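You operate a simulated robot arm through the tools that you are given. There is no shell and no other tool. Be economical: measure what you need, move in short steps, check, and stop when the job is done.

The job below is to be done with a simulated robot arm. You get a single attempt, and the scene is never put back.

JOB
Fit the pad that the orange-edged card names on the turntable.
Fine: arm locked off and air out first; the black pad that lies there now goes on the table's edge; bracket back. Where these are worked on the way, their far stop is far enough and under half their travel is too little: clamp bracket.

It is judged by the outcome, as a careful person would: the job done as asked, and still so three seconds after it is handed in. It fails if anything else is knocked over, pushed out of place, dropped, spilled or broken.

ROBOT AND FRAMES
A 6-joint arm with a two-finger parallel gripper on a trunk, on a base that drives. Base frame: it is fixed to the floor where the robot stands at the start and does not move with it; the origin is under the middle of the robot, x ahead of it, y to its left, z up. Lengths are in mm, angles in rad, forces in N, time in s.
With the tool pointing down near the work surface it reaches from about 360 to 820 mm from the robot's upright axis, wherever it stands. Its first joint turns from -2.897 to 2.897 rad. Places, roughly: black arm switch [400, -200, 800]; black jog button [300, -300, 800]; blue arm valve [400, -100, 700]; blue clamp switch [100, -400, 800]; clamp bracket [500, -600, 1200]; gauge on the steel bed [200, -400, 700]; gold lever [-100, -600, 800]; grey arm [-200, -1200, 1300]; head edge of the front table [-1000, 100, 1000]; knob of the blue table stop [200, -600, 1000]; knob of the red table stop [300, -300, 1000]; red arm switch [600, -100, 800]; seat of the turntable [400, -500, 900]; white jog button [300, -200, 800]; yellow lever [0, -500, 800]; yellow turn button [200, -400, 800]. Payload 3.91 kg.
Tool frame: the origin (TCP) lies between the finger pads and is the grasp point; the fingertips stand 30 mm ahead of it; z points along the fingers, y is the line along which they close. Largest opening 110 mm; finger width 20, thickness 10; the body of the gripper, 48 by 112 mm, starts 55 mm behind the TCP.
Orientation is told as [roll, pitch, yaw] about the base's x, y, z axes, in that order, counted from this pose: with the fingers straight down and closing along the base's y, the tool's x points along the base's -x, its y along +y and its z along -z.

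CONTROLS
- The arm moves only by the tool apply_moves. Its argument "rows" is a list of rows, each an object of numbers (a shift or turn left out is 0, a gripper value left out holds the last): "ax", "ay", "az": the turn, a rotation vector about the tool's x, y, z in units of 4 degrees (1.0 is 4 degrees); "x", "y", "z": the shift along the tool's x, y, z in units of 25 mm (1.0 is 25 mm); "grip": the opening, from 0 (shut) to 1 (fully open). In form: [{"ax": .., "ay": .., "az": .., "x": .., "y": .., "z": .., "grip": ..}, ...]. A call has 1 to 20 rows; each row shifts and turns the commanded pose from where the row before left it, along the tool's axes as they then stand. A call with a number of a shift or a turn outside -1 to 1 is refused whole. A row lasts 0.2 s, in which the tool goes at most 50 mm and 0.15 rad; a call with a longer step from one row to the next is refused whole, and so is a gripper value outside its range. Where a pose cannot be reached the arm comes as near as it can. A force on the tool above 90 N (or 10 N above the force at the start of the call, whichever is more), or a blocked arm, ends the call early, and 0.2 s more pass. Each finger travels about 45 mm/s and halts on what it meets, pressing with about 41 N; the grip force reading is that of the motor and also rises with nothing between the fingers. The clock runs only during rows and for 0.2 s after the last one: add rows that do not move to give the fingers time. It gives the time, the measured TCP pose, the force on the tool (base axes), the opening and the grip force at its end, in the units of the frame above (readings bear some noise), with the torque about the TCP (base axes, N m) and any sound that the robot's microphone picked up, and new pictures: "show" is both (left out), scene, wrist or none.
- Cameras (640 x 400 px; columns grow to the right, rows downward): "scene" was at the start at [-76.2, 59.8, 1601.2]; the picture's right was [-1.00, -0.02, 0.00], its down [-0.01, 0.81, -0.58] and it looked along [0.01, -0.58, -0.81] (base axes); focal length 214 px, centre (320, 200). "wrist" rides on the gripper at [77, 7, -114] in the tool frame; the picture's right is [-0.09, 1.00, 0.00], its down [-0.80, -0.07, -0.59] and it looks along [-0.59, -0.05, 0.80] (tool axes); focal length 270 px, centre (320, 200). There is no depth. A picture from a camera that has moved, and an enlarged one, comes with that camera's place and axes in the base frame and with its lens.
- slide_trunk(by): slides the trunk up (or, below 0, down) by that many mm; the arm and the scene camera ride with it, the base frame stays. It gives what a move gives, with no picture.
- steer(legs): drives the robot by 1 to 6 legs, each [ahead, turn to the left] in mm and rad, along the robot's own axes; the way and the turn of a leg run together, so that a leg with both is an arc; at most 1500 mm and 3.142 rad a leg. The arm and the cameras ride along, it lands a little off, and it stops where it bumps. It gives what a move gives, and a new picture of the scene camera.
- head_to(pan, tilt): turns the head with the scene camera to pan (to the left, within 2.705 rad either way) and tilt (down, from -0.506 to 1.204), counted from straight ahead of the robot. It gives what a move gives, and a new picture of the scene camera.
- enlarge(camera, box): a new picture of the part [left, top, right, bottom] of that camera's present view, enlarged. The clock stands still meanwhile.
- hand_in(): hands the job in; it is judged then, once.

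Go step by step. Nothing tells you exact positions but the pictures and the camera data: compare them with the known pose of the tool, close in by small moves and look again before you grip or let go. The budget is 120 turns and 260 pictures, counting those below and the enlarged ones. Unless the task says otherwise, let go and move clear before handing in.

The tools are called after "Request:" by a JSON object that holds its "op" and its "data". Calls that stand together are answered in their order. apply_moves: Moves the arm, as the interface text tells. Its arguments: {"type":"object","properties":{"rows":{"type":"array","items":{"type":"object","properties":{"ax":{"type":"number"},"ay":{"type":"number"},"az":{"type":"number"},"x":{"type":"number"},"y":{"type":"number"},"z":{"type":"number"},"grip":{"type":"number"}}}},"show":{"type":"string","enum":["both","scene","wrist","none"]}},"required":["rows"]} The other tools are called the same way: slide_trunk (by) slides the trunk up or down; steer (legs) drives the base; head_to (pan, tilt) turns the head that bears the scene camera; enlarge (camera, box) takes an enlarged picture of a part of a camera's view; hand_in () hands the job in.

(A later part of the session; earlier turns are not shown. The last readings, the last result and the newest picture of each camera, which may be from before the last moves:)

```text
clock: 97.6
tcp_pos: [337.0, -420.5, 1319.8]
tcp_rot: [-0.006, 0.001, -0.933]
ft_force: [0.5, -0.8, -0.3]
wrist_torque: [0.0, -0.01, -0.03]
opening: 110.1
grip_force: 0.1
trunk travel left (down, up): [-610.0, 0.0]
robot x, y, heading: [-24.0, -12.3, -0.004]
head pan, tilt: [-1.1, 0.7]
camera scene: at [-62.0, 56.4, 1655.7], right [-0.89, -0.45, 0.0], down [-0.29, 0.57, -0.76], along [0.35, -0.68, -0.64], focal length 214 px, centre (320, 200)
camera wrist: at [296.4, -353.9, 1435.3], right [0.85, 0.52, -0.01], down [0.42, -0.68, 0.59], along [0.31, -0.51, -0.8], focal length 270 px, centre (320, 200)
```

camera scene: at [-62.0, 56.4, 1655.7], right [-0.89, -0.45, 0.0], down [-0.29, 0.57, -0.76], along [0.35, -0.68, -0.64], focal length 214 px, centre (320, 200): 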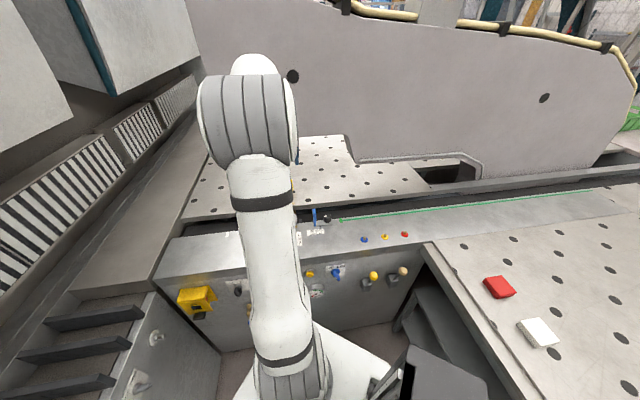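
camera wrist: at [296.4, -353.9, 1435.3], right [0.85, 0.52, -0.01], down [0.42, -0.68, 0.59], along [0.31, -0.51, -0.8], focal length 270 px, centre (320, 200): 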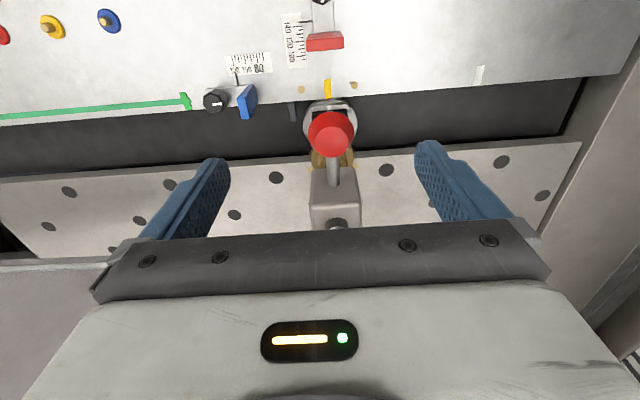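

Request:
{"op": "enlarge", "data": {"camera": "scene", "box": [160, 260, 270, 350]}}

Request:
{"op": "apply_moves", "data": {"rows": [{"y": 0.33, "x": -0.55, "z": 0.9}, {"z": 0.9}, {"z": 0.9}, {"z": 0.9}, {"z": 0.3, "grip": 0.6}, {}, {}], "show": "wrist"}}

```text
4.44 times, centred on (215, 305) of scene
camera zoom: at [-62.0, 56.4, 1655.7], right [-0.89, -0.45, 0.0], down [-0.29, 0.57, -0.76], along [0.35, -0.68, -0.64], focal length 953 px, centre (787, -267)
```

zoom: 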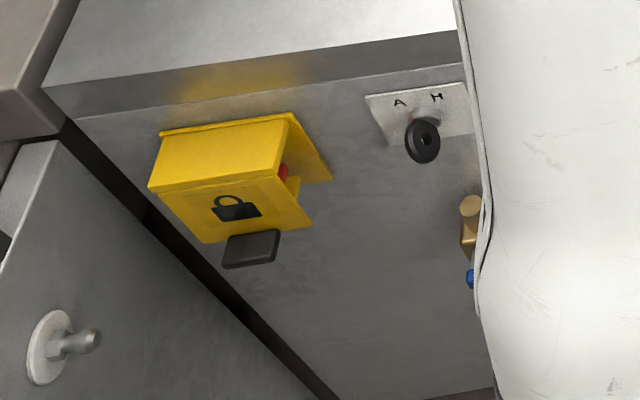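

```text
clock: 99.2
tcp_pos: [350.5, -425.6, 1224.4]
tcp_rot: [-0.006, 0.0, -0.931]
ft_force: [-0.5, -0.5, 0.3]
wrist_torque: [0.01, -0.01, -0.02]
opening: 66.3
grip_force: 0.0
trunk travel left (down, up): [-610.0, 0.0]
robot x, y, heading: [-26.0, -19.4, -0.001]
head pan, tilt: [-1.1, 0.7]
camera wrist: at [311.1, -358.2, 1339.0], right [0.85, 0.52, -0.01], down [0.42, -0.68, 0.59], along [0.31, -0.51, -0.8], focal length 270 px, centre (320, 200)
```

wrist: 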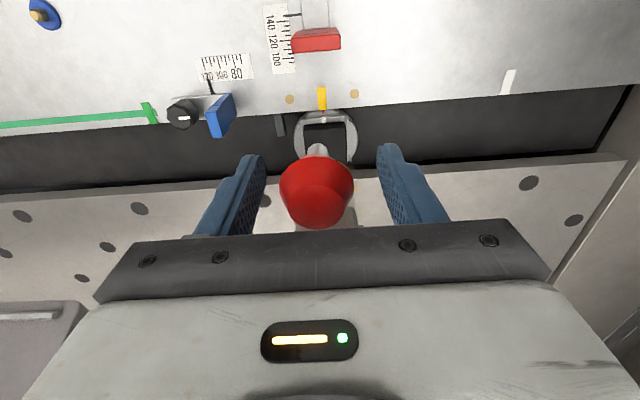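

The knob sits between the fingers. I lead it toward the viewer's right (tool −y) to test the swing.

Request:
{"op": "apply_moves", "data": {"rows": [{"y": -0.5}, {"y": -0.5}, {"y": -0.5}, {"y": -0.5}], "show": "wrist"}}

```text
clock: 100.2
tcp_pos: [309.8, -455.0, 1225.9]
tcp_rot: [-0.006, 0.002, -0.931]
ft_force: [1.6, -0.2, -0.6]
wrist_torque: [0.03, 0.03, 0.01]
opening: 66.5
grip_force: 0.1
trunk travel left (down, up): [-610.0, 0.0]
robot x, y, heading: [-21.8, -13.7, 0.003]
head pan, tilt: [-1.1, 0.7]
camera wrist: at [269.5, -387.9, 1340.9], right [0.85, 0.52, -0.01], down [0.42, -0.68, 0.59], along [0.31, -0.51, -0.8], focal length 270 px, centre (320, 200)
```

wrist: 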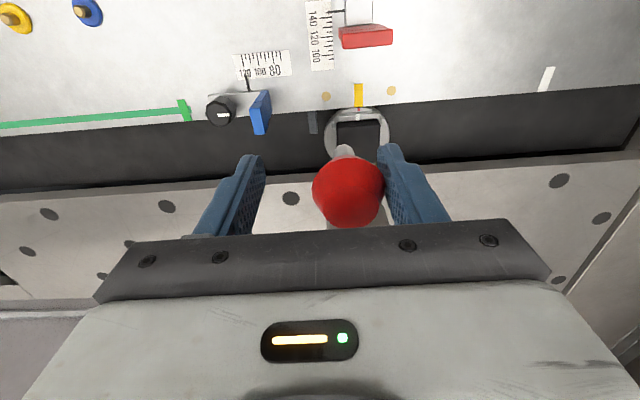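

It swings freely that way. I follow the arc, turning the tool with it.

Request:
{"op": "apply_moves", "data": {"rows": [{"y": -0.7, "x": -0.025, "az": -1}, {"y": -0.7, "x": -0.025, "az": -1}, {"y": -0.7, "x": -0.025, "az": -1}, {"y": -0.7, "x": -0.025, "az": -1}, {"y": -0.7, "x": -0.025, "az": -1}, {"y": -0.7, "x": -0.025, "az": -1}, {"y": -0.7, "x": -0.025, "az": -1}, {"y": -0.7, "x": -0.025, "az": -1}, {"y": -0.7, "x": -0.025, "az": -1}], "show": "wrist"}}

```text
clock: 102.2
tcp_pos: [220.5, -582.8, 1224.6]
tcp_rot: [-0.005, 0.004, -0.3]
ft_force: [0.6, 0.0, 0.6]
wrist_torque: [0.01, -0.03, 0.02]
opening: 66.0
grip_force: 0.1
trunk travel left (down, up): [-610.0, 0.0]
robot x, y, heading: [-20.3, -15.2, -0.002]
head pan, tilt: [-1.1, 0.7]
camera wrist: at [149.7, -551.4, 1341.4], right [0.38, 0.92, 0.0], down [0.75, -0.3, 0.59], along [0.55, -0.23, -0.81], focal length 270 px, centre (320, 200)
```

wrist: 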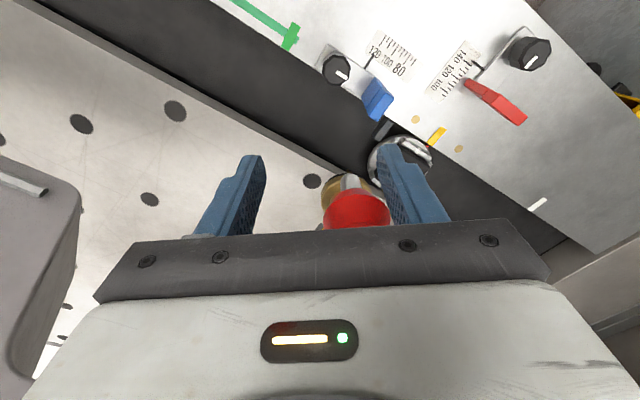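

Request:
{"op": "apply_moves", "data": {"rows": [{"x": -0.45}, {"x": -0.45}, {"y": -0.7, "x": -0.05, "az": -1}, {"y": -0.7, "x": -0.05, "az": -1}, {"y": -0.7, "x": -0.05, "az": -1}, {"y": -0.7, "x": -0.05, "az": -1}, {"y": -0.7, "x": -0.05, "az": -1}, {"y": -0.7, "x": -0.05, "az": -1}]}}

```text
clock: 104.0
tcp_pos: [235.7, -693.5, 1224.5]
tcp_rot: [0.001, 0.006, 0.116]
ft_force: [0.7, -3.2, -0.8]
wrist_torque: [0.03, 0.03, -0.01]
opening: 67.2
grip_force: 0.8
trunk travel left (down, up): [-610.0, 0.0]
robot x, y, heading: [-22.9, -12.9, 0.001]
head pan, tilt: [-1.1, 0.7]
camera scene: at [-61.2, 55.2, 1655.8], right [-0.89, -0.45, 0.0], down [-0.29, 0.58, -0.76], along [0.35, -0.68, -0.65], focal length 214 px, centre (320, 200)
camera wrist: at [159.3, -694.6, 1339.8], right [-0.03, 1.0, 0.0], down [0.81, 0.02, 0.59], along [0.59, 0.02, -0.81], focal length 270 px, centre (320, 200)
```

scene: 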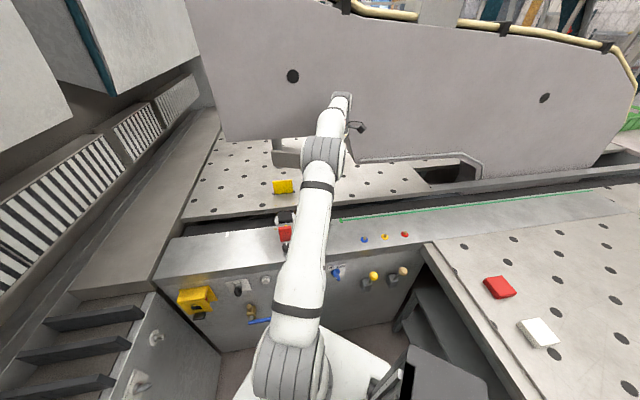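
wrist: 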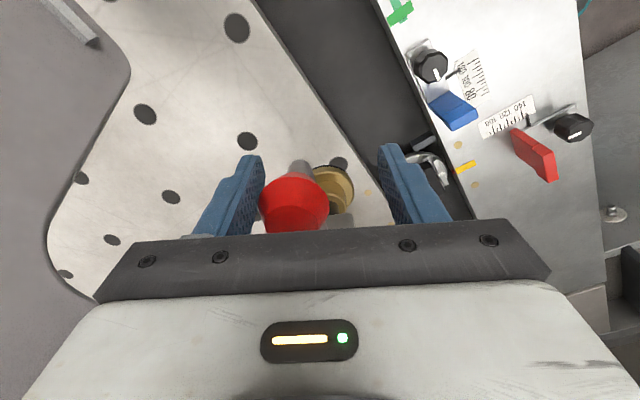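

Request:
{"op": "apply_moves", "data": {"rows": [{"y": -0.7, "x": -0.1, "az": -1}, {"y": -0.7, "x": -0.1, "az": -1}, {"y": -0.7, "x": -0.1, "az": -1}, {"y": -0.7, "x": -0.1, "az": -1}, {"y": -0.4, "x": -0.1}], "show": "wrist"}}

```text
clock: 105.2
tcp_pos: [251.7, -721.0, 1212.0]
tcp_rot: [-0.001, 0.006, 0.394]
ft_force: [-10.9, 7.7, -1.0]
wrist_torque: [-0.64, -0.87, -0.11]
opening: 66.0
grip_force: 0.1
out of reach, approached as far as the arm can: row 2, 3, 4, 5
trunk travel left (down, up): [-610.0, 0.0]
robot x, y, heading: [-22.8, -15.0, 0.001]
head pan, tilt: [-1.1, 0.7]
camera wrist: at [178.1, -743.1, 1328.3], right [-0.3, 0.95, 0.0], down [0.77, 0.24, 0.59], along [0.56, 0.18, -0.81], focal length 270 px, centre (320, 200)
```

wrist: 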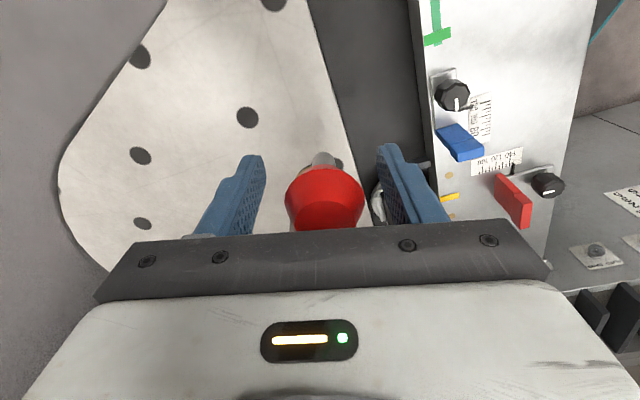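

The bracket has swung about 74° and I'm at the arm's reach; I lift clear, drive forward and push it on to its stop.

Request:
{"op": "apply_moves", "data": {"rows": [{"z": -0.9, "grip": 0.75}, {"z": -0.9}, {"z": -0.9}, {"z": -0.9}, {"z": -0.9}], "show": "none"}}

Request:
{"op": "steer", "data": {"legs": [[180, 0]]}}

Request:
{"op": "enlarge", "data": {"camera": "wrist", "box": [0, 0, 640, 400]}}

```text
clock: 106.4
tcp_pos: [245.6, -690.7, 1298.2]
tcp_rot: [-0.001, 0.006, 0.394]
ft_force: [0.3, -0.3, -1.1]
wrist_torque: [0.02, -0.01, 0.02]
opening: 82.6
grip_force: 0.1
out of reach, approached as far as the arm can: row 1, 2, 3, 4, 5
trunk travel left (down, up): [-610.0, 0.0]
robot x, y, heading: [-22.3, -18.6, 0.004]
head pan, tilt: [-1.1, 0.7]
```

```text
clock: 107.6
tcp_pos: [297.1, -685.4, 1303.2]
tcp_rot: [0.018, 0.014, 0.357]
ft_force: [-42.0, 56.8, -10.2]
wrist_torque: [-5.44, -3.54, 0.64]
opening: 82.5
grip_force: 0.0
trunk travel left (down, up): [-610.0, 0.0]
robot x, y, heading: [62.6, -17.4, -0.001]
head pan, tilt: [-1.1, 0.7]
stopped in leg 1: the force on the tool passed its limit at 132 N (the readings are from after the stop); the commanded pose is now the measured one
camera scene: at [13.3, 68.1, 1655.0], right [-0.89, -0.45, 0.0], down [-0.29, 0.57, -0.77], along [0.35, -0.69, -0.64], focal length 214 px, centre (320, 200)
```

scene: 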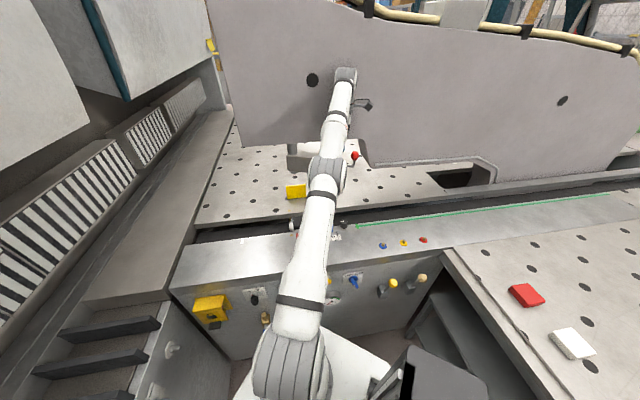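

```text
1.00 times, centred on (320, 200) of wrist (not enlarged: the box is as wide or as high as the picture)
camera zoom: at [224.9, -705.6, 1420.0], right [-0.27, 0.96, 0.02], down [0.79, 0.21, 0.58], along [0.56, 0.17, -0.81], focal length 270 px, centre (320, 200)
```

zoom: 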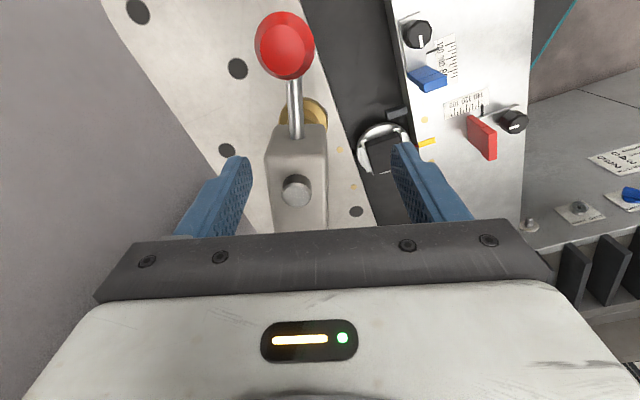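

The wrist brushed the grey arm's face; the bracket is swung about 74°, well clear of the seat, and the gripper can go no further there. I back off and move over the seat to look at the black pad.

Request:
{"op": "steer", "data": {"legs": [[-60, 0]]}}

Request:
{"op": "apply_moves", "data": {"rows": [{"y": 0.9}, {"y": 0.9}, {"y": 0.9}, {"y": 0.9}, {"y": 0.9, "x": -0.8}, {"x": -1, "az": 1}, {"x": -1, "az": 1}, {"x": -1, "az": 1}, {"x": -1, "az": 1}, {"x": -1, "az": 1}, {"x": -1, "az": 1}, {"az": 1}, {"az": 1}, {"az": 1}, {"az": 1}, {"az": 1}, {"az": 1}, {"az": 1}, {"az": 1}, {"az": 1}]}}

```text
clock: 108.5
tcp_pos: [244.9, -693.5, 1296.1]
tcp_rot: [0.021, 0.012, 0.362]
ft_force: [-0.5, 0.9, -1.1]
wrist_torque: [-0.02, -0.03, 0.03]
opening: 82.4
grip_force: 0.0
trunk travel left (down, up): [-610.0, 0.0]
robot x, y, heading: [-1.1, -18.6, -0.006]
head pan, tilt: [-1.1, 0.7]
camera scene: at [-39.7, 58.2, 1655.6], right [-0.89, -0.45, 0.0], down [-0.29, 0.57, -0.77], along [0.34, -0.68, -0.64], focal length 214 px, centre (320, 200)
```

scene: 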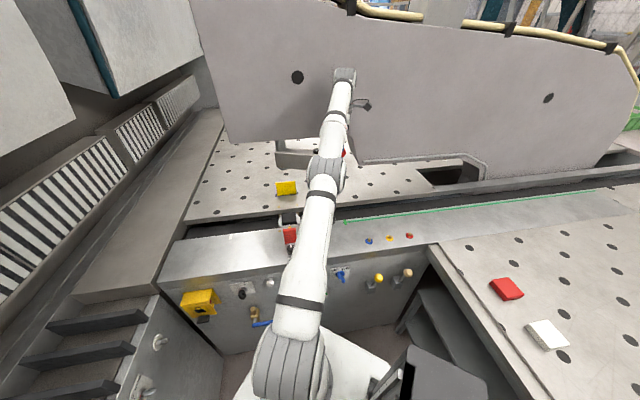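

```text
clock: 112.7
tcp_pos: [389.4, -629.5, 1303.9]
tcp_rot: [0.0, 0.027, -0.687]
ft_force: [-0.2, -1.3, -0.5]
wrist_torque: [0.01, 0.06, -0.02]
opening: 82.7
grip_force: 0.1
out of reach, approached as far as the arm can: row 1, 2, 3, 4, 5, 8, 9, 10, 11
trunk travel left (down, up): [-610.0, 0.0]
robot x, y, heading: [2.4, -14.5, -0.003]
head pan, tilt: [-1.1, 0.7]
camera scene: at [-37.0, 57.0, 1655.7], right [-0.89, -0.45, 0.0], down [-0.29, 0.58, -0.76], along [0.34, -0.68, -0.64], focal length 214 px, centre (320, 200)
camera wrist: at [336.8, -576.3, 1422.2], right [0.7, 0.71, 0.0], down [0.59, -0.57, 0.57], along [0.41, -0.4, -0.82], focal length 270 px, centre (320, 200)
```

scene: 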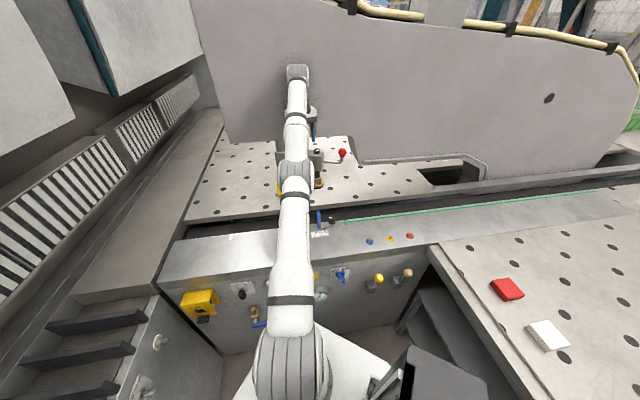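
wrist: 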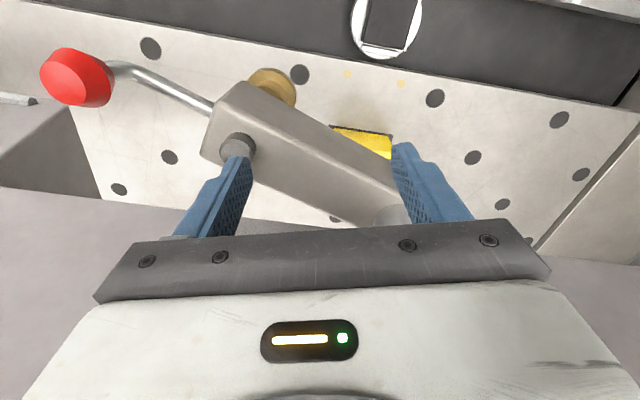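

Request:
{"op": "apply_moves", "data": {"rows": [{"y": 0.9, "x": 0.5, "az": 1}, {"y": 0.9, "x": 0.5, "az": 1}, {"y": 0.9, "x": 0.5, "az": 1}, {"y": 0.9, "x": 0.5, "az": 0.5}, {"z": 1}, {"z": 1}, {"z": 1}, {"z": 1}], "show": "wrist"}}

```text
clock: 114.5
tcp_pos: [451.8, -586.7, 1292.5]
tcp_rot: [-0.006, 0.045, -0.932]
ft_force: [-14.0, 22.2, 15.9]
wrist_torque: [-2.79, -1.58, -0.31]
opening: 82.7
grip_force: 0.1
out of reach, approached as far as the arm can: row 1, 2, 3, 4, 5, 6, 7, 8
trunk travel left (down, up): [-610.0, 0.0]
robot x, y, heading: [4.6, -16.1, -0.008]
head pan, tilt: [-1.1, 0.7]
camera wrist: at [415.2, -523.8, 1411.7], right [0.85, 0.52, -0.01], down [0.44, -0.7, 0.56], along [0.29, -0.48, -0.83], focal length 270 px, centre (320, 200)
```

wrist: 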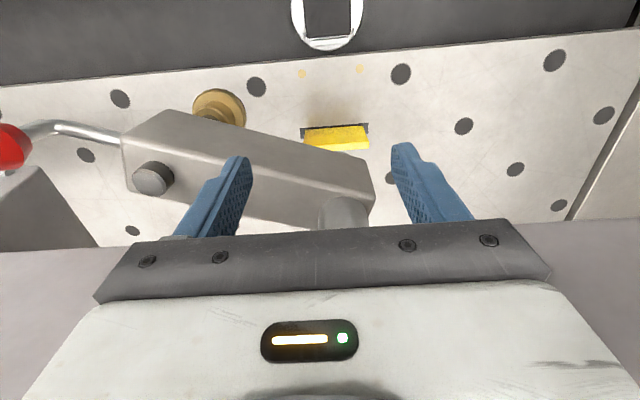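

I retreat toward the operator side, away from the grey arm.

Request:
{"op": "apply_moves", "data": {"rows": [{"x": 1, "z": -0.6}, {"x": 1, "z": -0.6}, {"x": 1}, {"x": 1}], "show": "wrist"}}

```text
clock: 115.5
tcp_pos: [414.0, -538.7, 1324.2]
tcp_rot: [-0.01, 0.021, -0.932]
ft_force: [-0.6, 0.8, 0.5]
wrist_torque: [-0.01, 0.0, -0.01]
opening: 82.5
grip_force: 0.0
out of reach, approached as far as the arm can: row 1, 2
trunk travel left (down, up): [-610.0, 0.0]
robot x, y, heading: [3.1, -14.1, -0.003]
head pan, tilt: [-1.1, 0.7]
camera wrist: at [375.9, -473.2, 1441.1], right [0.85, 0.52, -0.01], down [0.43, -0.69, 0.58], along [0.3, -0.5, -0.82], focal length 270 px, centre (320, 200)
```

wrist: 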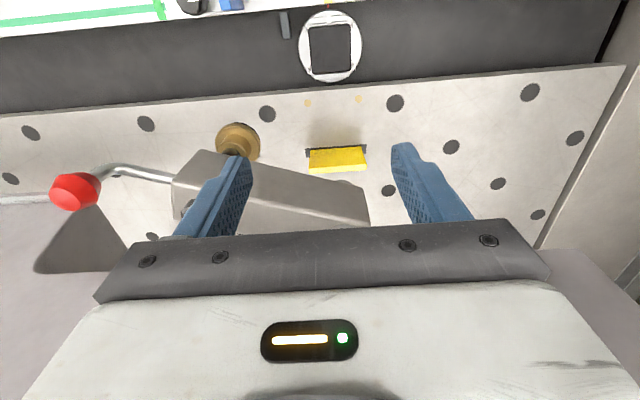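

Request:
{"op": "apply_moves", "data": {"rows": [{"x": 0.8, "z": 0.9, "grip": 1}, {"x": 0.6, "z": 0.9}, {"z": 1}, {"z": 1}, {"z": 1}, {"z": 1}, {"z": 1}, {"z": 1}, {"z": 1}], "show": "wrist"}}

Request:
{"op": "enlarge", "data": {"camera": "wrist", "box": [220, 40, 440, 240]}}

```text
clock: 117.5
tcp_pos: [392.5, -510.4, 1105.9]
tcp_rot: [-0.008, 0.023, -0.932]
ft_force: [-0.2, 0.7, 0.0]
wrist_torque: [-0.03, 0.02, 0.0]
opening: 110.0
grip_force: 0.0
trunk travel left (down, up): [-610.0, 0.0]
robot x, y, heading: [3.5, -17.9, -0.003]
head pan, tilt: [-1.1, 0.7]
camera wrist: at [354.1, -444.8, 1223.1], right [0.85, 0.52, -0.01], down [0.43, -0.69, 0.58], along [0.29, -0.49, -0.82], focal length 270 px, centre (320, 200)
```

wrist: 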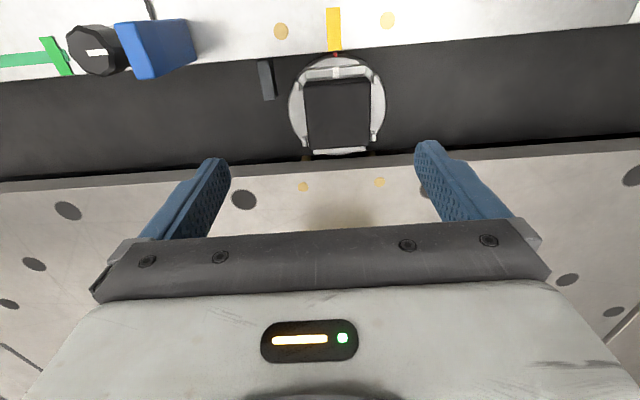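

```text
2.00 times, centred on (330, 140) of wrist
camera zoom: at [354.1, -444.8, 1223.1], right [0.85, 0.52, -0.01], down [0.43, -0.69, 0.58], along [0.29, -0.49, -0.82], focal length 541 px, centre (300, 320)
```

zoom: 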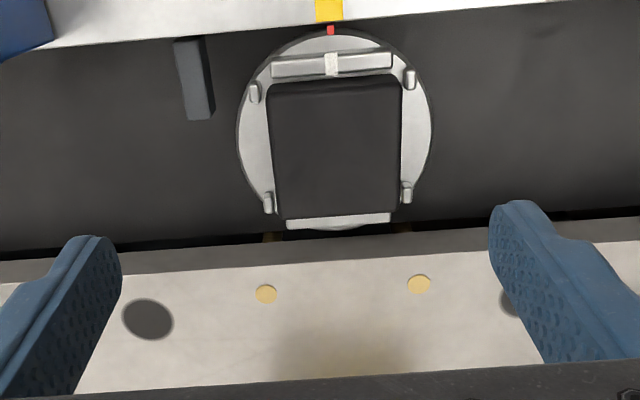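

Now I see the seat: the black pad sits between two bars (front/back) and four corner pins at its left and right sides, centre about (415,-513). I align over it and come lower.

Request:
{"op": "apply_moves", "data": {"rows": [{"y": 0.66, "x": -0.6, "ay": -0.33, "az": 0.42}, {"z": 1}, {"z": 1}, {"z": 1}, {"z": 0.8}], "show": "wrist"}}

Request:
{"op": "enlarge", "data": {"camera": "wrist", "box": [200, 80, 440, 240]}}

```text
clock: 118.7
tcp_pos: [411.3, -510.0, 1006.9]
tcp_rot: [-0.009, 0.002, -0.961]
ft_force: [0.5, -0.1, -0.1]
wrist_torque: [0.02, -0.01, 0.02]
opening: 109.9
grip_force: 0.0
trunk travel left (down, up): [-610.0, 0.0]
robot x, y, heading: [-0.2, -13.5, -0.004]
head pan, tilt: [-1.1, 0.7]
camera wrist: at [373.1, -442.5, 1122.7], right [0.87, 0.5, -0.01], down [0.41, -0.69, 0.59], along [0.29, -0.52, -0.8], focal length 270 px, centre (320, 200)
```

wrist: 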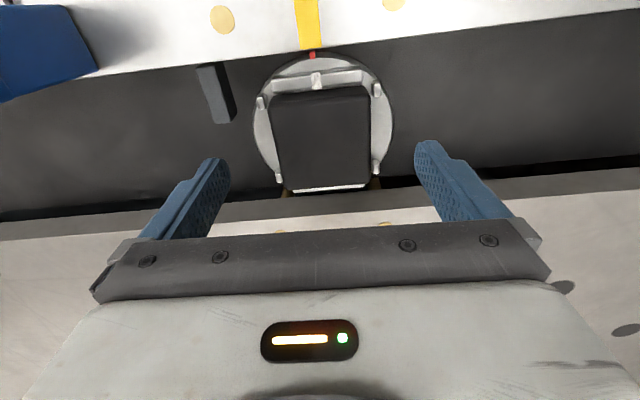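

```text
2.50 times, centred on (320, 160) of wrist
camera zoom: at [373.1, -442.5, 1122.7], right [0.87, 0.5, -0.01], down [0.41, -0.69, 0.59], along [0.29, -0.52, -0.8], focal length 676 px, centre (320, 300)
```

zoom: 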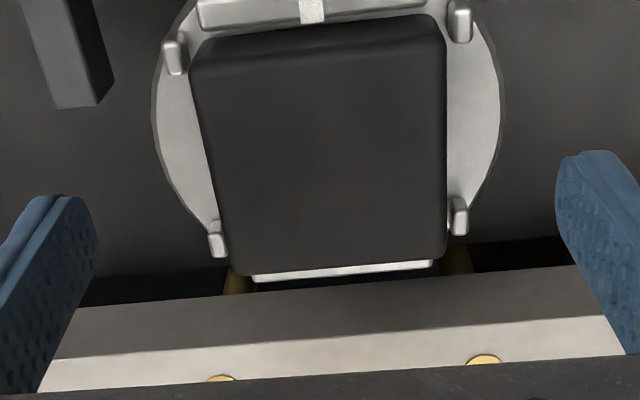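

Request:
{"op": "apply_moves", "data": {"rows": [{"z": 0.8}, {"z": 0.8}, {"z": 0.4}], "show": "wrist"}}

Request:
{"op": "enlarge", "data": {"camera": "wrist", "box": [180, 80, 460, 240]}}

```text
clock: 119.5
tcp_pos: [409.4, -510.2, 959.1]
tcp_rot: [-0.008, 0.003, -0.962]
ft_force: [0.6, 1.4, 0.5]
wrist_torque: [0.0, 0.01, -0.01]
opening: 109.9
grip_force: 0.1
trunk travel left (down, up): [-610.0, 0.0]
robot x, y, heading: [4.2, -15.0, -0.007]
head pan, tilt: [-1.1, 0.7]
camera wrist: at [372.4, -442.1, 1075.5], right [0.87, 0.5, -0.01], down [0.41, -0.69, 0.59], along [0.29, -0.52, -0.8], focal length 270 px, centre (320, 200)
```

wrist: 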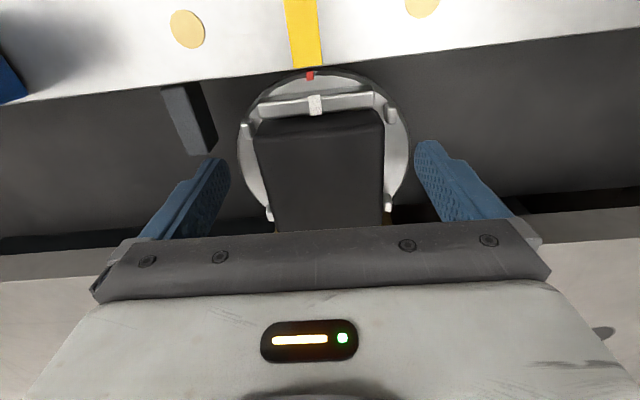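

```text
2.29 times, centred on (320, 160) of wrist
camera zoom: at [372.4, -442.1, 1075.5], right [0.87, 0.5, -0.01], down [0.41, -0.69, 0.59], along [0.29, -0.52, -0.8], focal length 618 px, centre (320, 291)
```

zoom: 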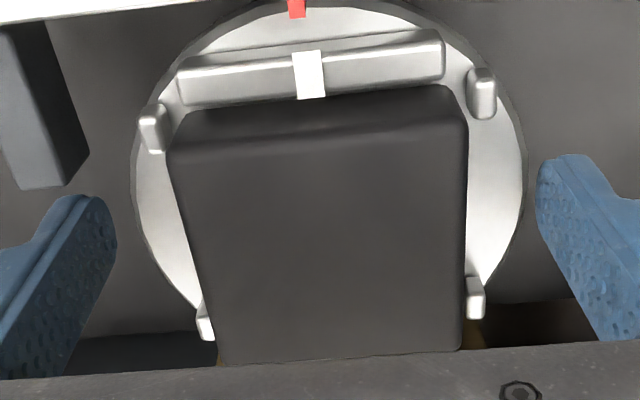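

Request:
{"op": "apply_moves", "data": {"rows": [{"z": 0.3}, {"grip": 0.3}, {}, {}, {}, {}, {}], "show": "wrist"}}

```text
clock: 121.1
tcp_pos: [411.6, -509.6, 951.7]
tcp_rot: [-0.009, 0.001, -0.96]
ft_force: [9.4, 7.5, -5.8]
wrist_torque: [-0.02, -1.52, 0.21]
opening: 102.9
grip_force: 44.4
trunk travel left (down, up): [-610.0, 0.0]
robot x, y, heading: [-0.2, -15.5, -0.001]
head pan, tilt: [-1.1, 0.7]
camera wrist: at [374.2, -441.8, 1067.9], right [0.87, 0.5, -0.01], down [0.41, -0.69, 0.59], along [0.29, -0.52, -0.8], focal length 270 px, centre (320, 200)
```

wrist: 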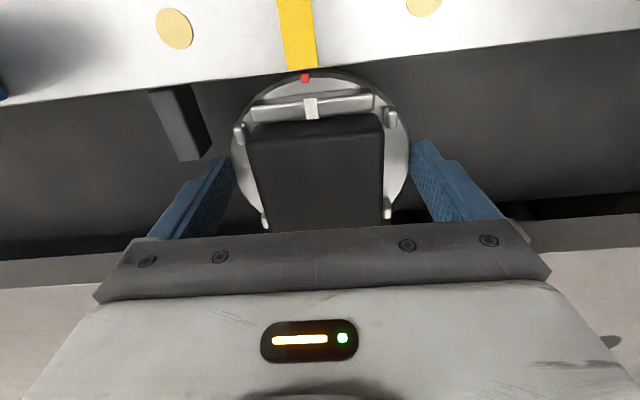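

The fingers met the ring's rim; I reopen, raise a bit, and close above the ring.

Request:
{"op": "apply_moves", "data": {"rows": [{"grip": 1}, {}, {"z": -0.4}, {"z": -0.1}, {"grip": 0.3}, {}, {}, {}, {}, {}], "show": "wrist"}}

Request:
{"op": "enlarge", "data": {"camera": "wrist", "box": [180, 80, 460, 240]}}

```text
clock: 123.3
tcp_pos: [411.1, -511.1, 964.9]
tcp_rot: [-0.008, 0.002, -0.959]
ft_force: [1.6, 0.1, 1.1]
wrist_torque: [0.06, -0.12, 0.01]
opening: 65.4
grip_force: 41.3
trunk travel left (down, up): [-610.0, 0.0]
robot x, y, heading: [3.7, -19.6, -0.003]
head pan, tilt: [-1.1, 0.7]
camera wrist: at [373.1, -443.2, 1081.1], right [0.87, 0.5, -0.01], down [0.41, -0.69, 0.59], along [0.29, -0.52, -0.8], focal length 270 px, centre (320, 200)
```

wrist: 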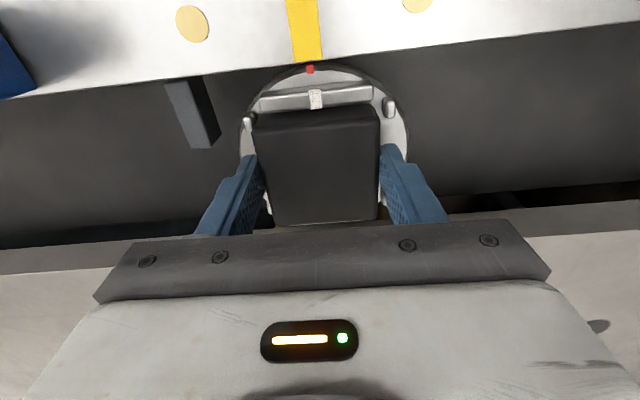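

```text
2.29 times, centred on (320, 160) of wrist
camera zoom: at [373.1, -443.2, 1081.1], right [0.87, 0.5, -0.01], down [0.41, -0.69, 0.59], along [0.29, -0.52, -0.8], focal length 618 px, centre (320, 291)
```

zoom: 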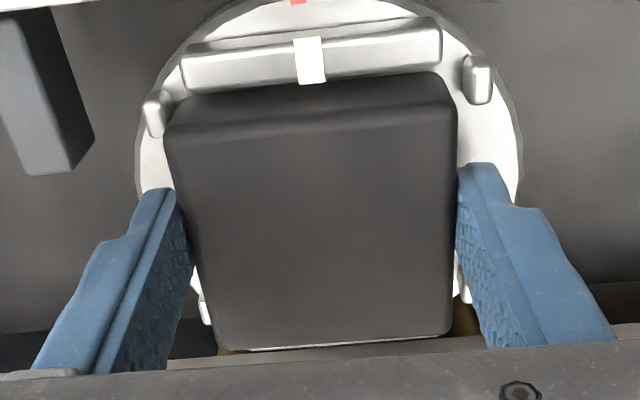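

The pad is held at 65 mm width. I lift slowly and check.

Request:
{"op": "apply_moves", "data": {"rows": [{"z": -0.4}, {"z": -0.4}, {"z": -0.6}, {"z": -0.6}, {"z": -1}, {"z": -1}], "show": "wrist"}}

Request:
{"op": "enlarge", "data": {"camera": "wrist", "box": [180, 20, 460, 240]}}

```text
clock: 124.7
tcp_pos: [412.6, -510.3, 1065.0]
tcp_rot: [-0.01, 0.002, -0.961]
ft_force: [-0.2, 0.2, -1.1]
wrist_torque: [0.02, -0.01, 0.03]
opening: 65.3
grip_force: 41.1
trunk travel left (down, up): [-610.0, 0.0]
robot x, y, heading: [3.4, -18.4, -0.008]
head pan, tilt: [-1.1, 0.7]
camera wrist: at [375.0, -441.5, 1179.9], right [0.87, 0.5, -0.01], down [0.41, -0.69, 0.59], along [0.29, -0.52, -0.8], focal length 270 px, centre (320, 200)
```

wrist: 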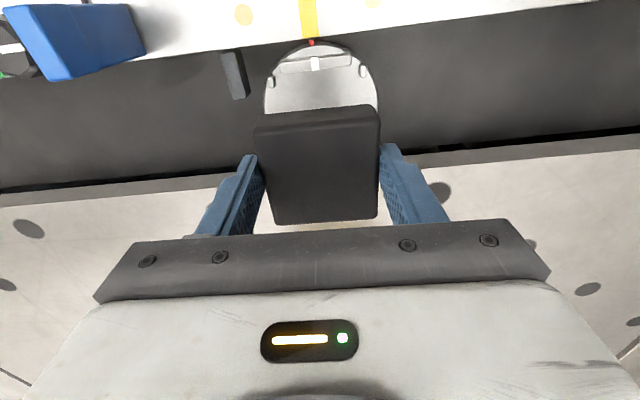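

```text
1.82 times, centred on (320, 130) of wrist
camera zoom: at [375.0, -441.5, 1179.9], right [0.87, 0.5, -0.01], down [0.41, -0.69, 0.59], along [0.29, -0.52, -0.8], focal length 491 px, centre (320, 327)
```

zoom: 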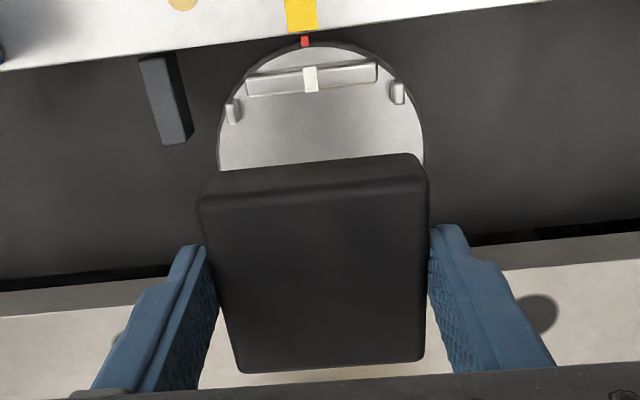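

The pad is free. I raise and retract the arm, then look around for the way to the head edge of the front table.

Request:
{"op": "apply_moves", "data": {"rows": [{"z": -1}, {"z": -1}, {"z": -1, "x": 0.5}, {"z": -1, "x": 0.9}, {"z": -1, "x": 0.9}, {"z": -1, "x": 0.9}, {"z": -1, "x": 0.9}, {"z": -1, "x": 0.9}, {"z": -1, "x": 0.9}, {"z": -1, "x": 0.9}, {"x": 0.9}, {"x": 0.9}], "show": "none"}}

Request:
{"op": "head_to", "data": {"pan": 2.5, "tilt": 0.6}}

Request:
{"op": "head_to", "data": {"pan": -2.7, "tilt": 0.55}}

```text
clock: 127.3
tcp_pos: [289.9, -332.1, 1316.5]
tcp_rot: [-0.01, 0.0, -0.958]
ft_force: [-0.1, 0.2, -0.3]
wrist_torque: [0.01, -0.02, 0.01]
opening: 65.2
grip_force: 41.8
trunk travel left (down, up): [-610.0, 0.0]
robot x, y, heading: [4.2, -16.5, 0.001]
head pan, tilt: [-1.1, 0.7]
```

```text
clock: 130.3
tcp_pos: [292.5, -333.8, 1316.2]
tcp_rot: [-0.009, 0.001, -0.96]
ft_force: [-0.4, 0.0, -0.9]
wrist_torque: [-0.02, -0.02, 0.0]
opening: 65.1
grip_force: 41.3
trunk travel left (down, up): [-610.0, 0.0]
robot x, y, heading: [4.2, -19.4, -0.004]
head pan, tilt: [2.499, 0.6]
camera scene: at [-145.7, 186.3, 1664.3], right [0.6, 0.8, 0.0], down [0.45, -0.34, -0.83], along [-0.66, 0.5, -0.56], focal length 214 px, centre (320, 200)
```

scene: 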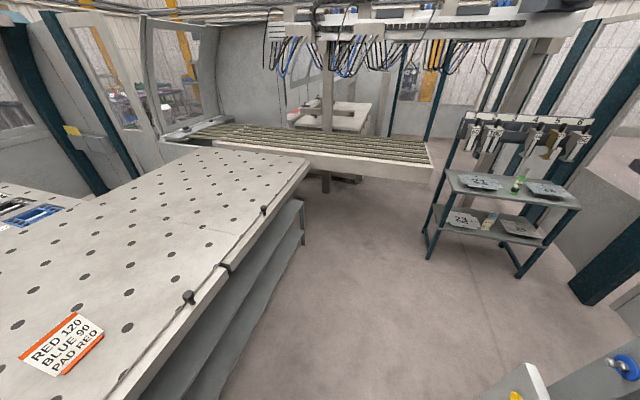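

```text
clock: 134.4
tcp_pos: [291.7, -334.0, 1315.9]
tcp_rot: [-0.008, 0.001, -0.961]
ft_force: [0.1, 0.6, -1.0]
wrist_torque: [-0.02, 0.01, 0.01]
opening: 65.3
grip_force: 40.7
trunk travel left (down, up): [-610.0, 0.0]
robot x, y, heading: [3.5, -17.5, -0.004]
head pan, tilt: [-2.7, 0.55]
camera scene: at [-156.6, 95.0, 1668.8], right [-0.42, 0.91, 0.0], down [0.47, 0.22, -0.85], along [-0.77, -0.36, -0.52], focal length 214 px, centre (320, 200)
```

scene: 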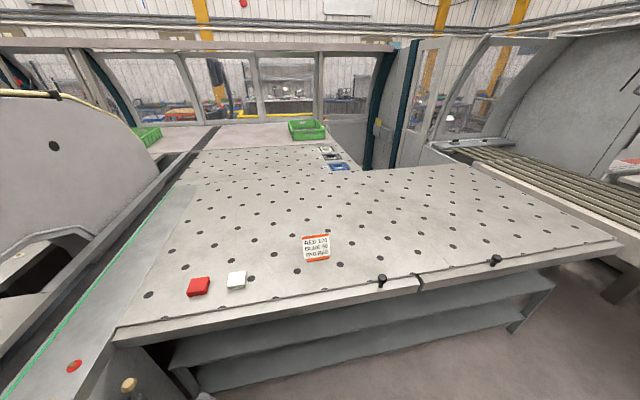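

Request:
{"op": "enlarge", "data": {"camera": "scene", "box": [290, 150, 530, 310]}}

Request:
{"op": "enlarge", "data": {"camera": "scene", "box": [110, 220, 350, 360]}}

```text
2.50 times, centred on (410, 230) of scene
camera zoom: at [-156.6, 95.0, 1668.8], right [-0.42, 0.91, 0.0], down [0.47, 0.22, -0.85], along [-0.77, -0.36, -0.52], focal length 536 px, centre (95, 125)
```

zoom: 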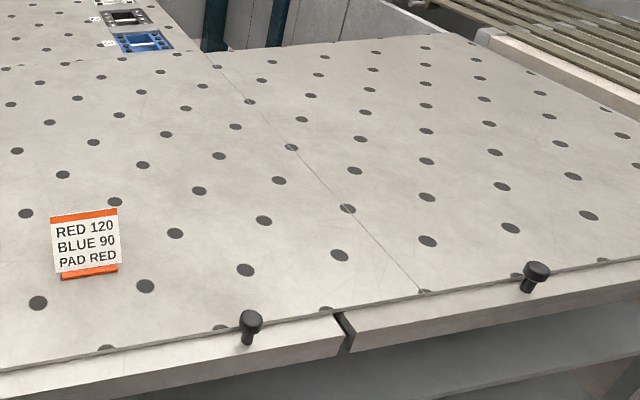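

```text
2.67 times, centred on (230, 290) of scene
camera zoom: at [-156.6, 95.0, 1668.8], right [-0.42, 0.91, 0.0], down [0.47, 0.22, -0.85], along [-0.77, -0.36, -0.52], focal length 572 px, centre (560, -40)
```

zoom: 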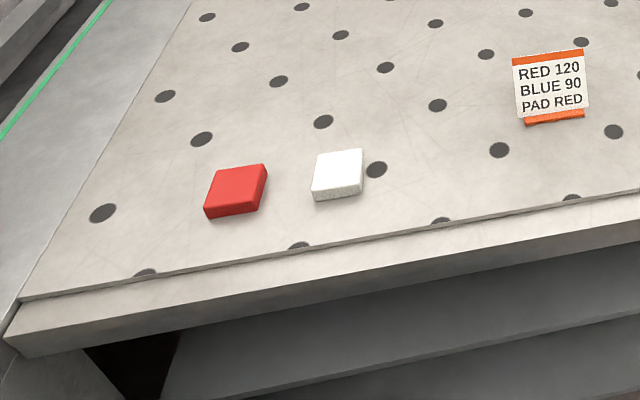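

The table top is at about z≈995 (red pad near (-412,-498)). The head-edge spot is about (-970,120); I turn right, reverse a bit, and carry the black pad there.

Request:
{"op": "steer", "data": {"legs": [[0, -0.6], [-300, 0]]}}

```text
clock: 138.1
tcp_pos: [-188.8, -269.3, 1316.2]
tcp_rot: [-0.007, 0.001, -1.569]
ft_force: [-0.1, 0.9, -1.4]
wrist_torque: [0.0, -0.02, 0.0]
opening: 65.1
grip_force: 40.8
trunk travel left (down, up): [-610.0, 0.0]
robot x, y, heading: [-243.9, 154.5, -0.613]
head pan, tilt: [-2.7, 0.55]
camera scene: at [-310.9, 334.7, 1668.7], right [0.18, 0.98, 0.0], down [0.51, -0.09, -0.85], along [-0.84, 0.15, -0.52], focal length 214 px, centre (320, 200)
```

scene: 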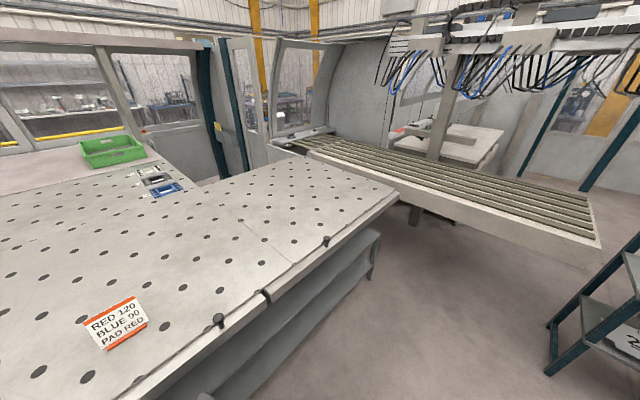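

Request:
{"op": "apply_moves", "data": {"rows": [{"az": 1}, {"az": 1}, {"az": 1}, {"az": 1}, {"az": 1}, {"az": 1}, {"az": 1}, {"az": 1}, {"az": 1}, {"az": 1}, {"az": 1}, {"az": 1}, {"az": 1}, {"az": 0.8}], "show": "none"}}

Request:
{"op": "apply_moves", "data": {"rows": [{"x": -0.96, "y": -0.98}, {"x": -0.96, "y": -0.98}, {"x": -0.96, "y": -0.98}, {"x": -0.96, "y": -0.98}, {"x": -0.96, "y": -0.98}, {"x": -0.96, "y": -0.98}, {"x": -0.96, "y": -0.98}, {"x": -0.96, "y": -0.98}, {"x": -0.96, "y": -0.98}, {"x": -0.96, "y": -0.98}, {"x": -0.96, "y": -0.98}], "show": "none"}}

Request:
{"op": "apply_moves", "data": {"rows": [{"x": -0.296, "y": -0.996}, {"x": -0.296, "y": -0.996}, {"x": -0.296, "y": -0.996}, {"x": -0.296, "y": -0.996}, {"x": -0.296, "y": -0.996}, {"x": -0.296, "y": -0.996}, {"x": -0.296, "y": -0.996}, {"x": -0.296, "y": -0.996}, {"x": -0.296, "y": -0.996}, {"x": -0.296, "y": -0.996}, {"x": -0.296, "y": -0.996}, {"x": -0.296, "y": -0.996}, {"x": -0.296, "y": -0.996}, {"x": -0.296, "y": -0.996}, {"x": -0.296, "y": -0.996}, {"x": -0.296, "y": -0.996}, {"x": -0.296, "y": -0.996}, {"x": -0.296, "y": -0.996}, {"x": -0.296, "y": -0.996}, {"x": -0.296, "y": -0.996}]}}

```text
clock: 141.1
tcp_pos: [-188.6, -270.6, 1315.5]
tcp_rot: [-0.005, -0.008, -2.535]
ft_force: [-0.2, -0.2, -1.2]
wrist_torque: [0.02, 0.04, -0.01]
opening: 65.4
grip_force: 41.2
trunk travel left (down, up): [-610.0, 0.0]
robot x, y, heading: [-244.3, 153.2, -0.62]
head pan, tilt: [-2.7, 0.55]
```

```text
clock: 143.5
tcp_pos: [-557.4, -203.1, 1319.0]
tcp_rot: [-0.005, -0.006, -2.535]
ft_force: [0.1, 0.6, -1.4]
wrist_torque: [-0.01, -0.02, 0.03]
opening: 65.1
grip_force: 41.2
trunk travel left (down, up): [-610.0, 0.0]
robot x, y, heading: [-244.0, 151.6, -0.617]
head pan, tilt: [-2.7, 0.55]
```

```text
clock: 147.9
tcp_pos: [-900.7, 85.9, 1306.1]
tcp_rot: [-0.018, -0.022, -2.479]
ft_force: [-0.2, -0.5, -0.1]
wrist_torque: [0.04, 0.01, 0.03]
opening: 65.0
grip_force: 40.8
out of reach, approached as far as the arm can: row 17, 18, 19, 20
trunk travel left (down, up): [-610.0, 0.0]
robot x, y, heading: [-240.8, 155.3, -0.622]
head pan, tilt: [-2.7, 0.55]
stopped in row 20: the arm was blocked; the commanded pose is now the measured one
camera scene: at [-310.4, 333.0, 1668.1], right [0.18, 0.98, 0.0], down [0.51, -0.09, -0.85], along [-0.84, 0.15, -0.52], focal length 214 px, centre (320, 200)
camera wrist: at [-833.4, 129.2, 1420.0], right [0.54, -0.84, -0.02], down [-0.66, -0.44, 0.61], along [-0.52, -0.32, -0.79], focal length 270 px, centre (320, 200)
```

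scene: 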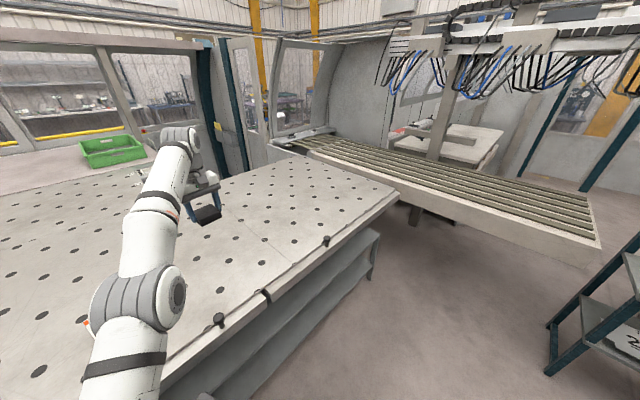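
wrist: 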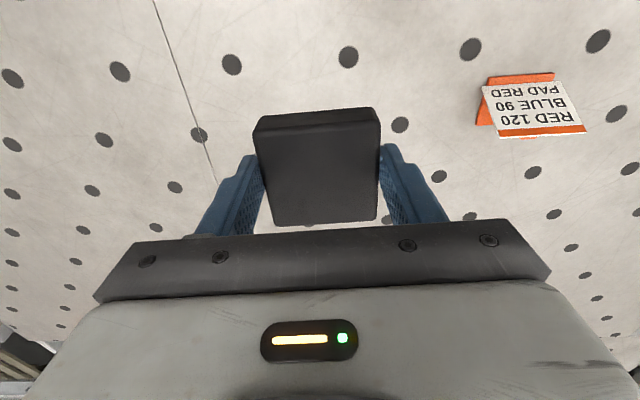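

I'm at the reach limit high up; I come lower first, then shift slightly further out over the head-edge spot.

Request:
{"op": "apply_moves", "data": {"rows": [{"z": 1}, {"z": 1}, {"z": 1}, {"z": 1}, {"z": 1}, {"z": 1}, {"y": -0.54, "x": -0.21}, {"y": -0.54, "x": -0.21}, {"y": -0.54, "x": -0.21}, {"y": -0.54, "x": -0.21}, {"z": 1}, {"z": 1}]}}

```text
clock: 150.7
tcp_pos: [-962.2, 83.0, 1116.7]
tcp_rot: [-0.026, -0.03, -2.431]
ft_force: [-0.8, 0.4, -1.4]
wrist_torque: [0.01, 0.0, 0.01]
opening: 65.1
grip_force: 41.1
out of reach, approached as far as the arm can: row 12
trunk travel left (down, up): [-610.0, 0.0]
robot x, y, heading: [-245.1, 149.7, -0.615]
head pan, tilt: [-2.7, 0.55]
stopped in row 12: the arm was blocked; the commanded pose is now the measured one
camera scene: at [-310.0, 333.0, 1665.6], right [0.18, 0.98, 0.0], down [0.51, -0.09, -0.85], along [-0.84, 0.15, -0.52], focal length 214 px, centre (320, 200)
camera wrist: at [-893.7, 129.2, 1229.2], right [0.58, -0.81, -0.02], down [-0.63, -0.47, 0.62], along [-0.52, -0.35, -0.78], focal length 270 px, centre (320, 200)
```

scene: 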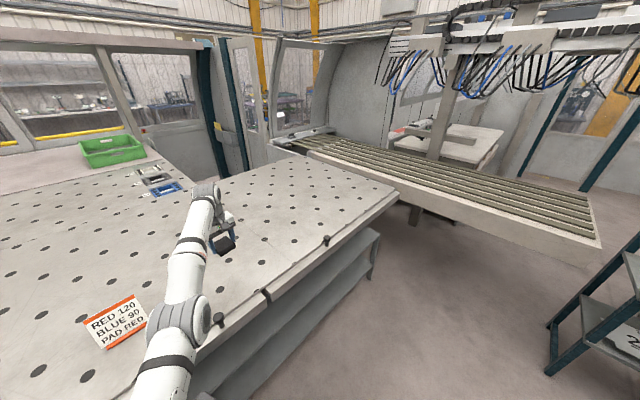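
wrist: 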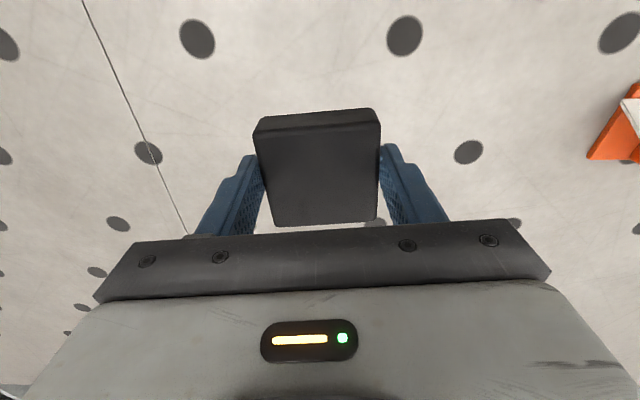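

Request:
{"op": "apply_moves", "data": {"rows": [{"z": -1}, {"z": -0.6}], "show": "none"}}

Request:
{"op": "enlarge", "data": {"camera": "scene", "box": [60, 170, 300, 400]}}

```text
clock: 151.3
tcp_pos: [-955.6, 85.3, 1153.0]
tcp_rot: [-0.02, -0.026, -2.436]
ft_force: [0.2, 0.7, -1.1]
wrist_torque: [-0.02, -0.02, 0.04]
opening: 65.3
grip_force: 41.0
out of reach, approached as far as the arm can: row 2
trunk travel left (down, up): [-610.0, 0.0]
robot x, y, heading: [-242.2, 154.5, -0.618]
head pan, tilt: [-2.7, 0.55]
```

```text
1.74 times, centred on (180, 285) of scene
camera zoom: at [-311.2, 334.3, 1668.0], right [0.18, 0.98, 0.0], down [0.52, -0.09, -0.85], along [-0.84, 0.15, -0.52], focal length 373 px, centre (564, 52)
```

zoom: 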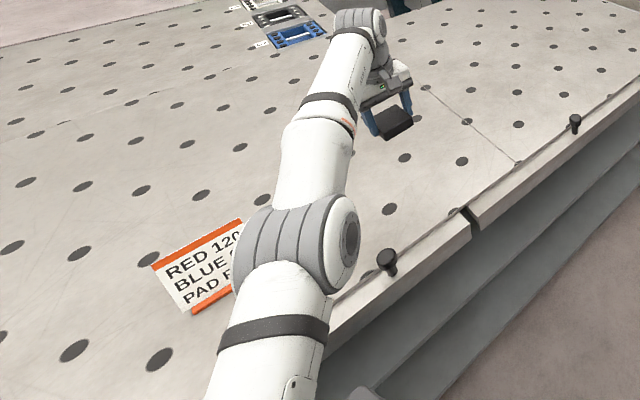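

The arm is overstretched from here. I lift, retract, and drive the base along the table so it stands opposite the spot.

Request:
{"op": "apply_moves", "data": {"rows": [{"z": -1}, {"z": -1, "y": 0.5}, {"y": 0.96, "x": -0.16}, {"y": 0.96, "x": -0.16}, {"y": 0.96, "x": -0.16}, {"y": 0.96, "x": -0.16}, {"y": 0.96, "x": -0.16}, {"y": 0.96, "x": -0.16}, {"y": 0.96, "x": -0.16}, {"y": 0.96, "x": -0.16}, {"y": 0.96, "x": -0.16}, {"y": 0.96, "x": -0.16}, {"y": 0.96, "x": -0.16}, {"y": 0.6}], "show": "none"}}

Request:
{"op": "steer", "data": {"legs": [[0, -0.29], [-390, 0]]}}

```text
clock: 154.3
tcp_pos: [-797.8, -159.2, 1200.4]
tcp_rot: [-0.023, -0.031, -2.443]
ft_force: [0.9, -0.5, -1.3]
wrist_torque: [0.01, 0.02, 0.01]
opening: 65.0
grip_force: 41.1
out of reach, approached as far as the arm can: row 1
trunk travel left (down, up): [-610.0, 0.0]
robot x, y, heading: [-243.7, 152.1, -0.618]
head pan, tilt: [-2.7, 0.55]
```

```text
clock: 157.6
tcp_pos: [-1094.4, 322.8, 1200.6]
tcp_rot: [-0.022, -0.028, -2.748]
ft_force: [-0.2, 1.0, -0.7]
wrist_torque: [-0.02, -0.02, 0.02]
opening: 65.2
grip_force: 41.5
trunk travel left (down, up): [-610.0, 0.0]
robot x, y, heading: [-472.5, 449.1, -0.93]
head pan, tilt: [-2.7, 0.55]
camera scene: at [-480.5, 646.5, 1668.6], right [0.47, 0.88, 0.0], down [0.46, -0.25, -0.85], along [-0.75, 0.4, -0.52], focal length 214 px, centre (320, 200)
```

scene: 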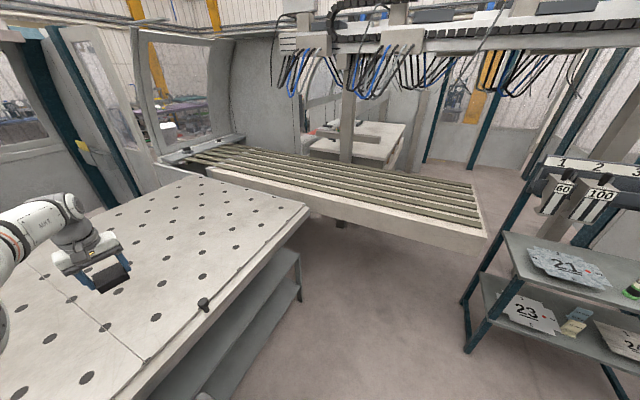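

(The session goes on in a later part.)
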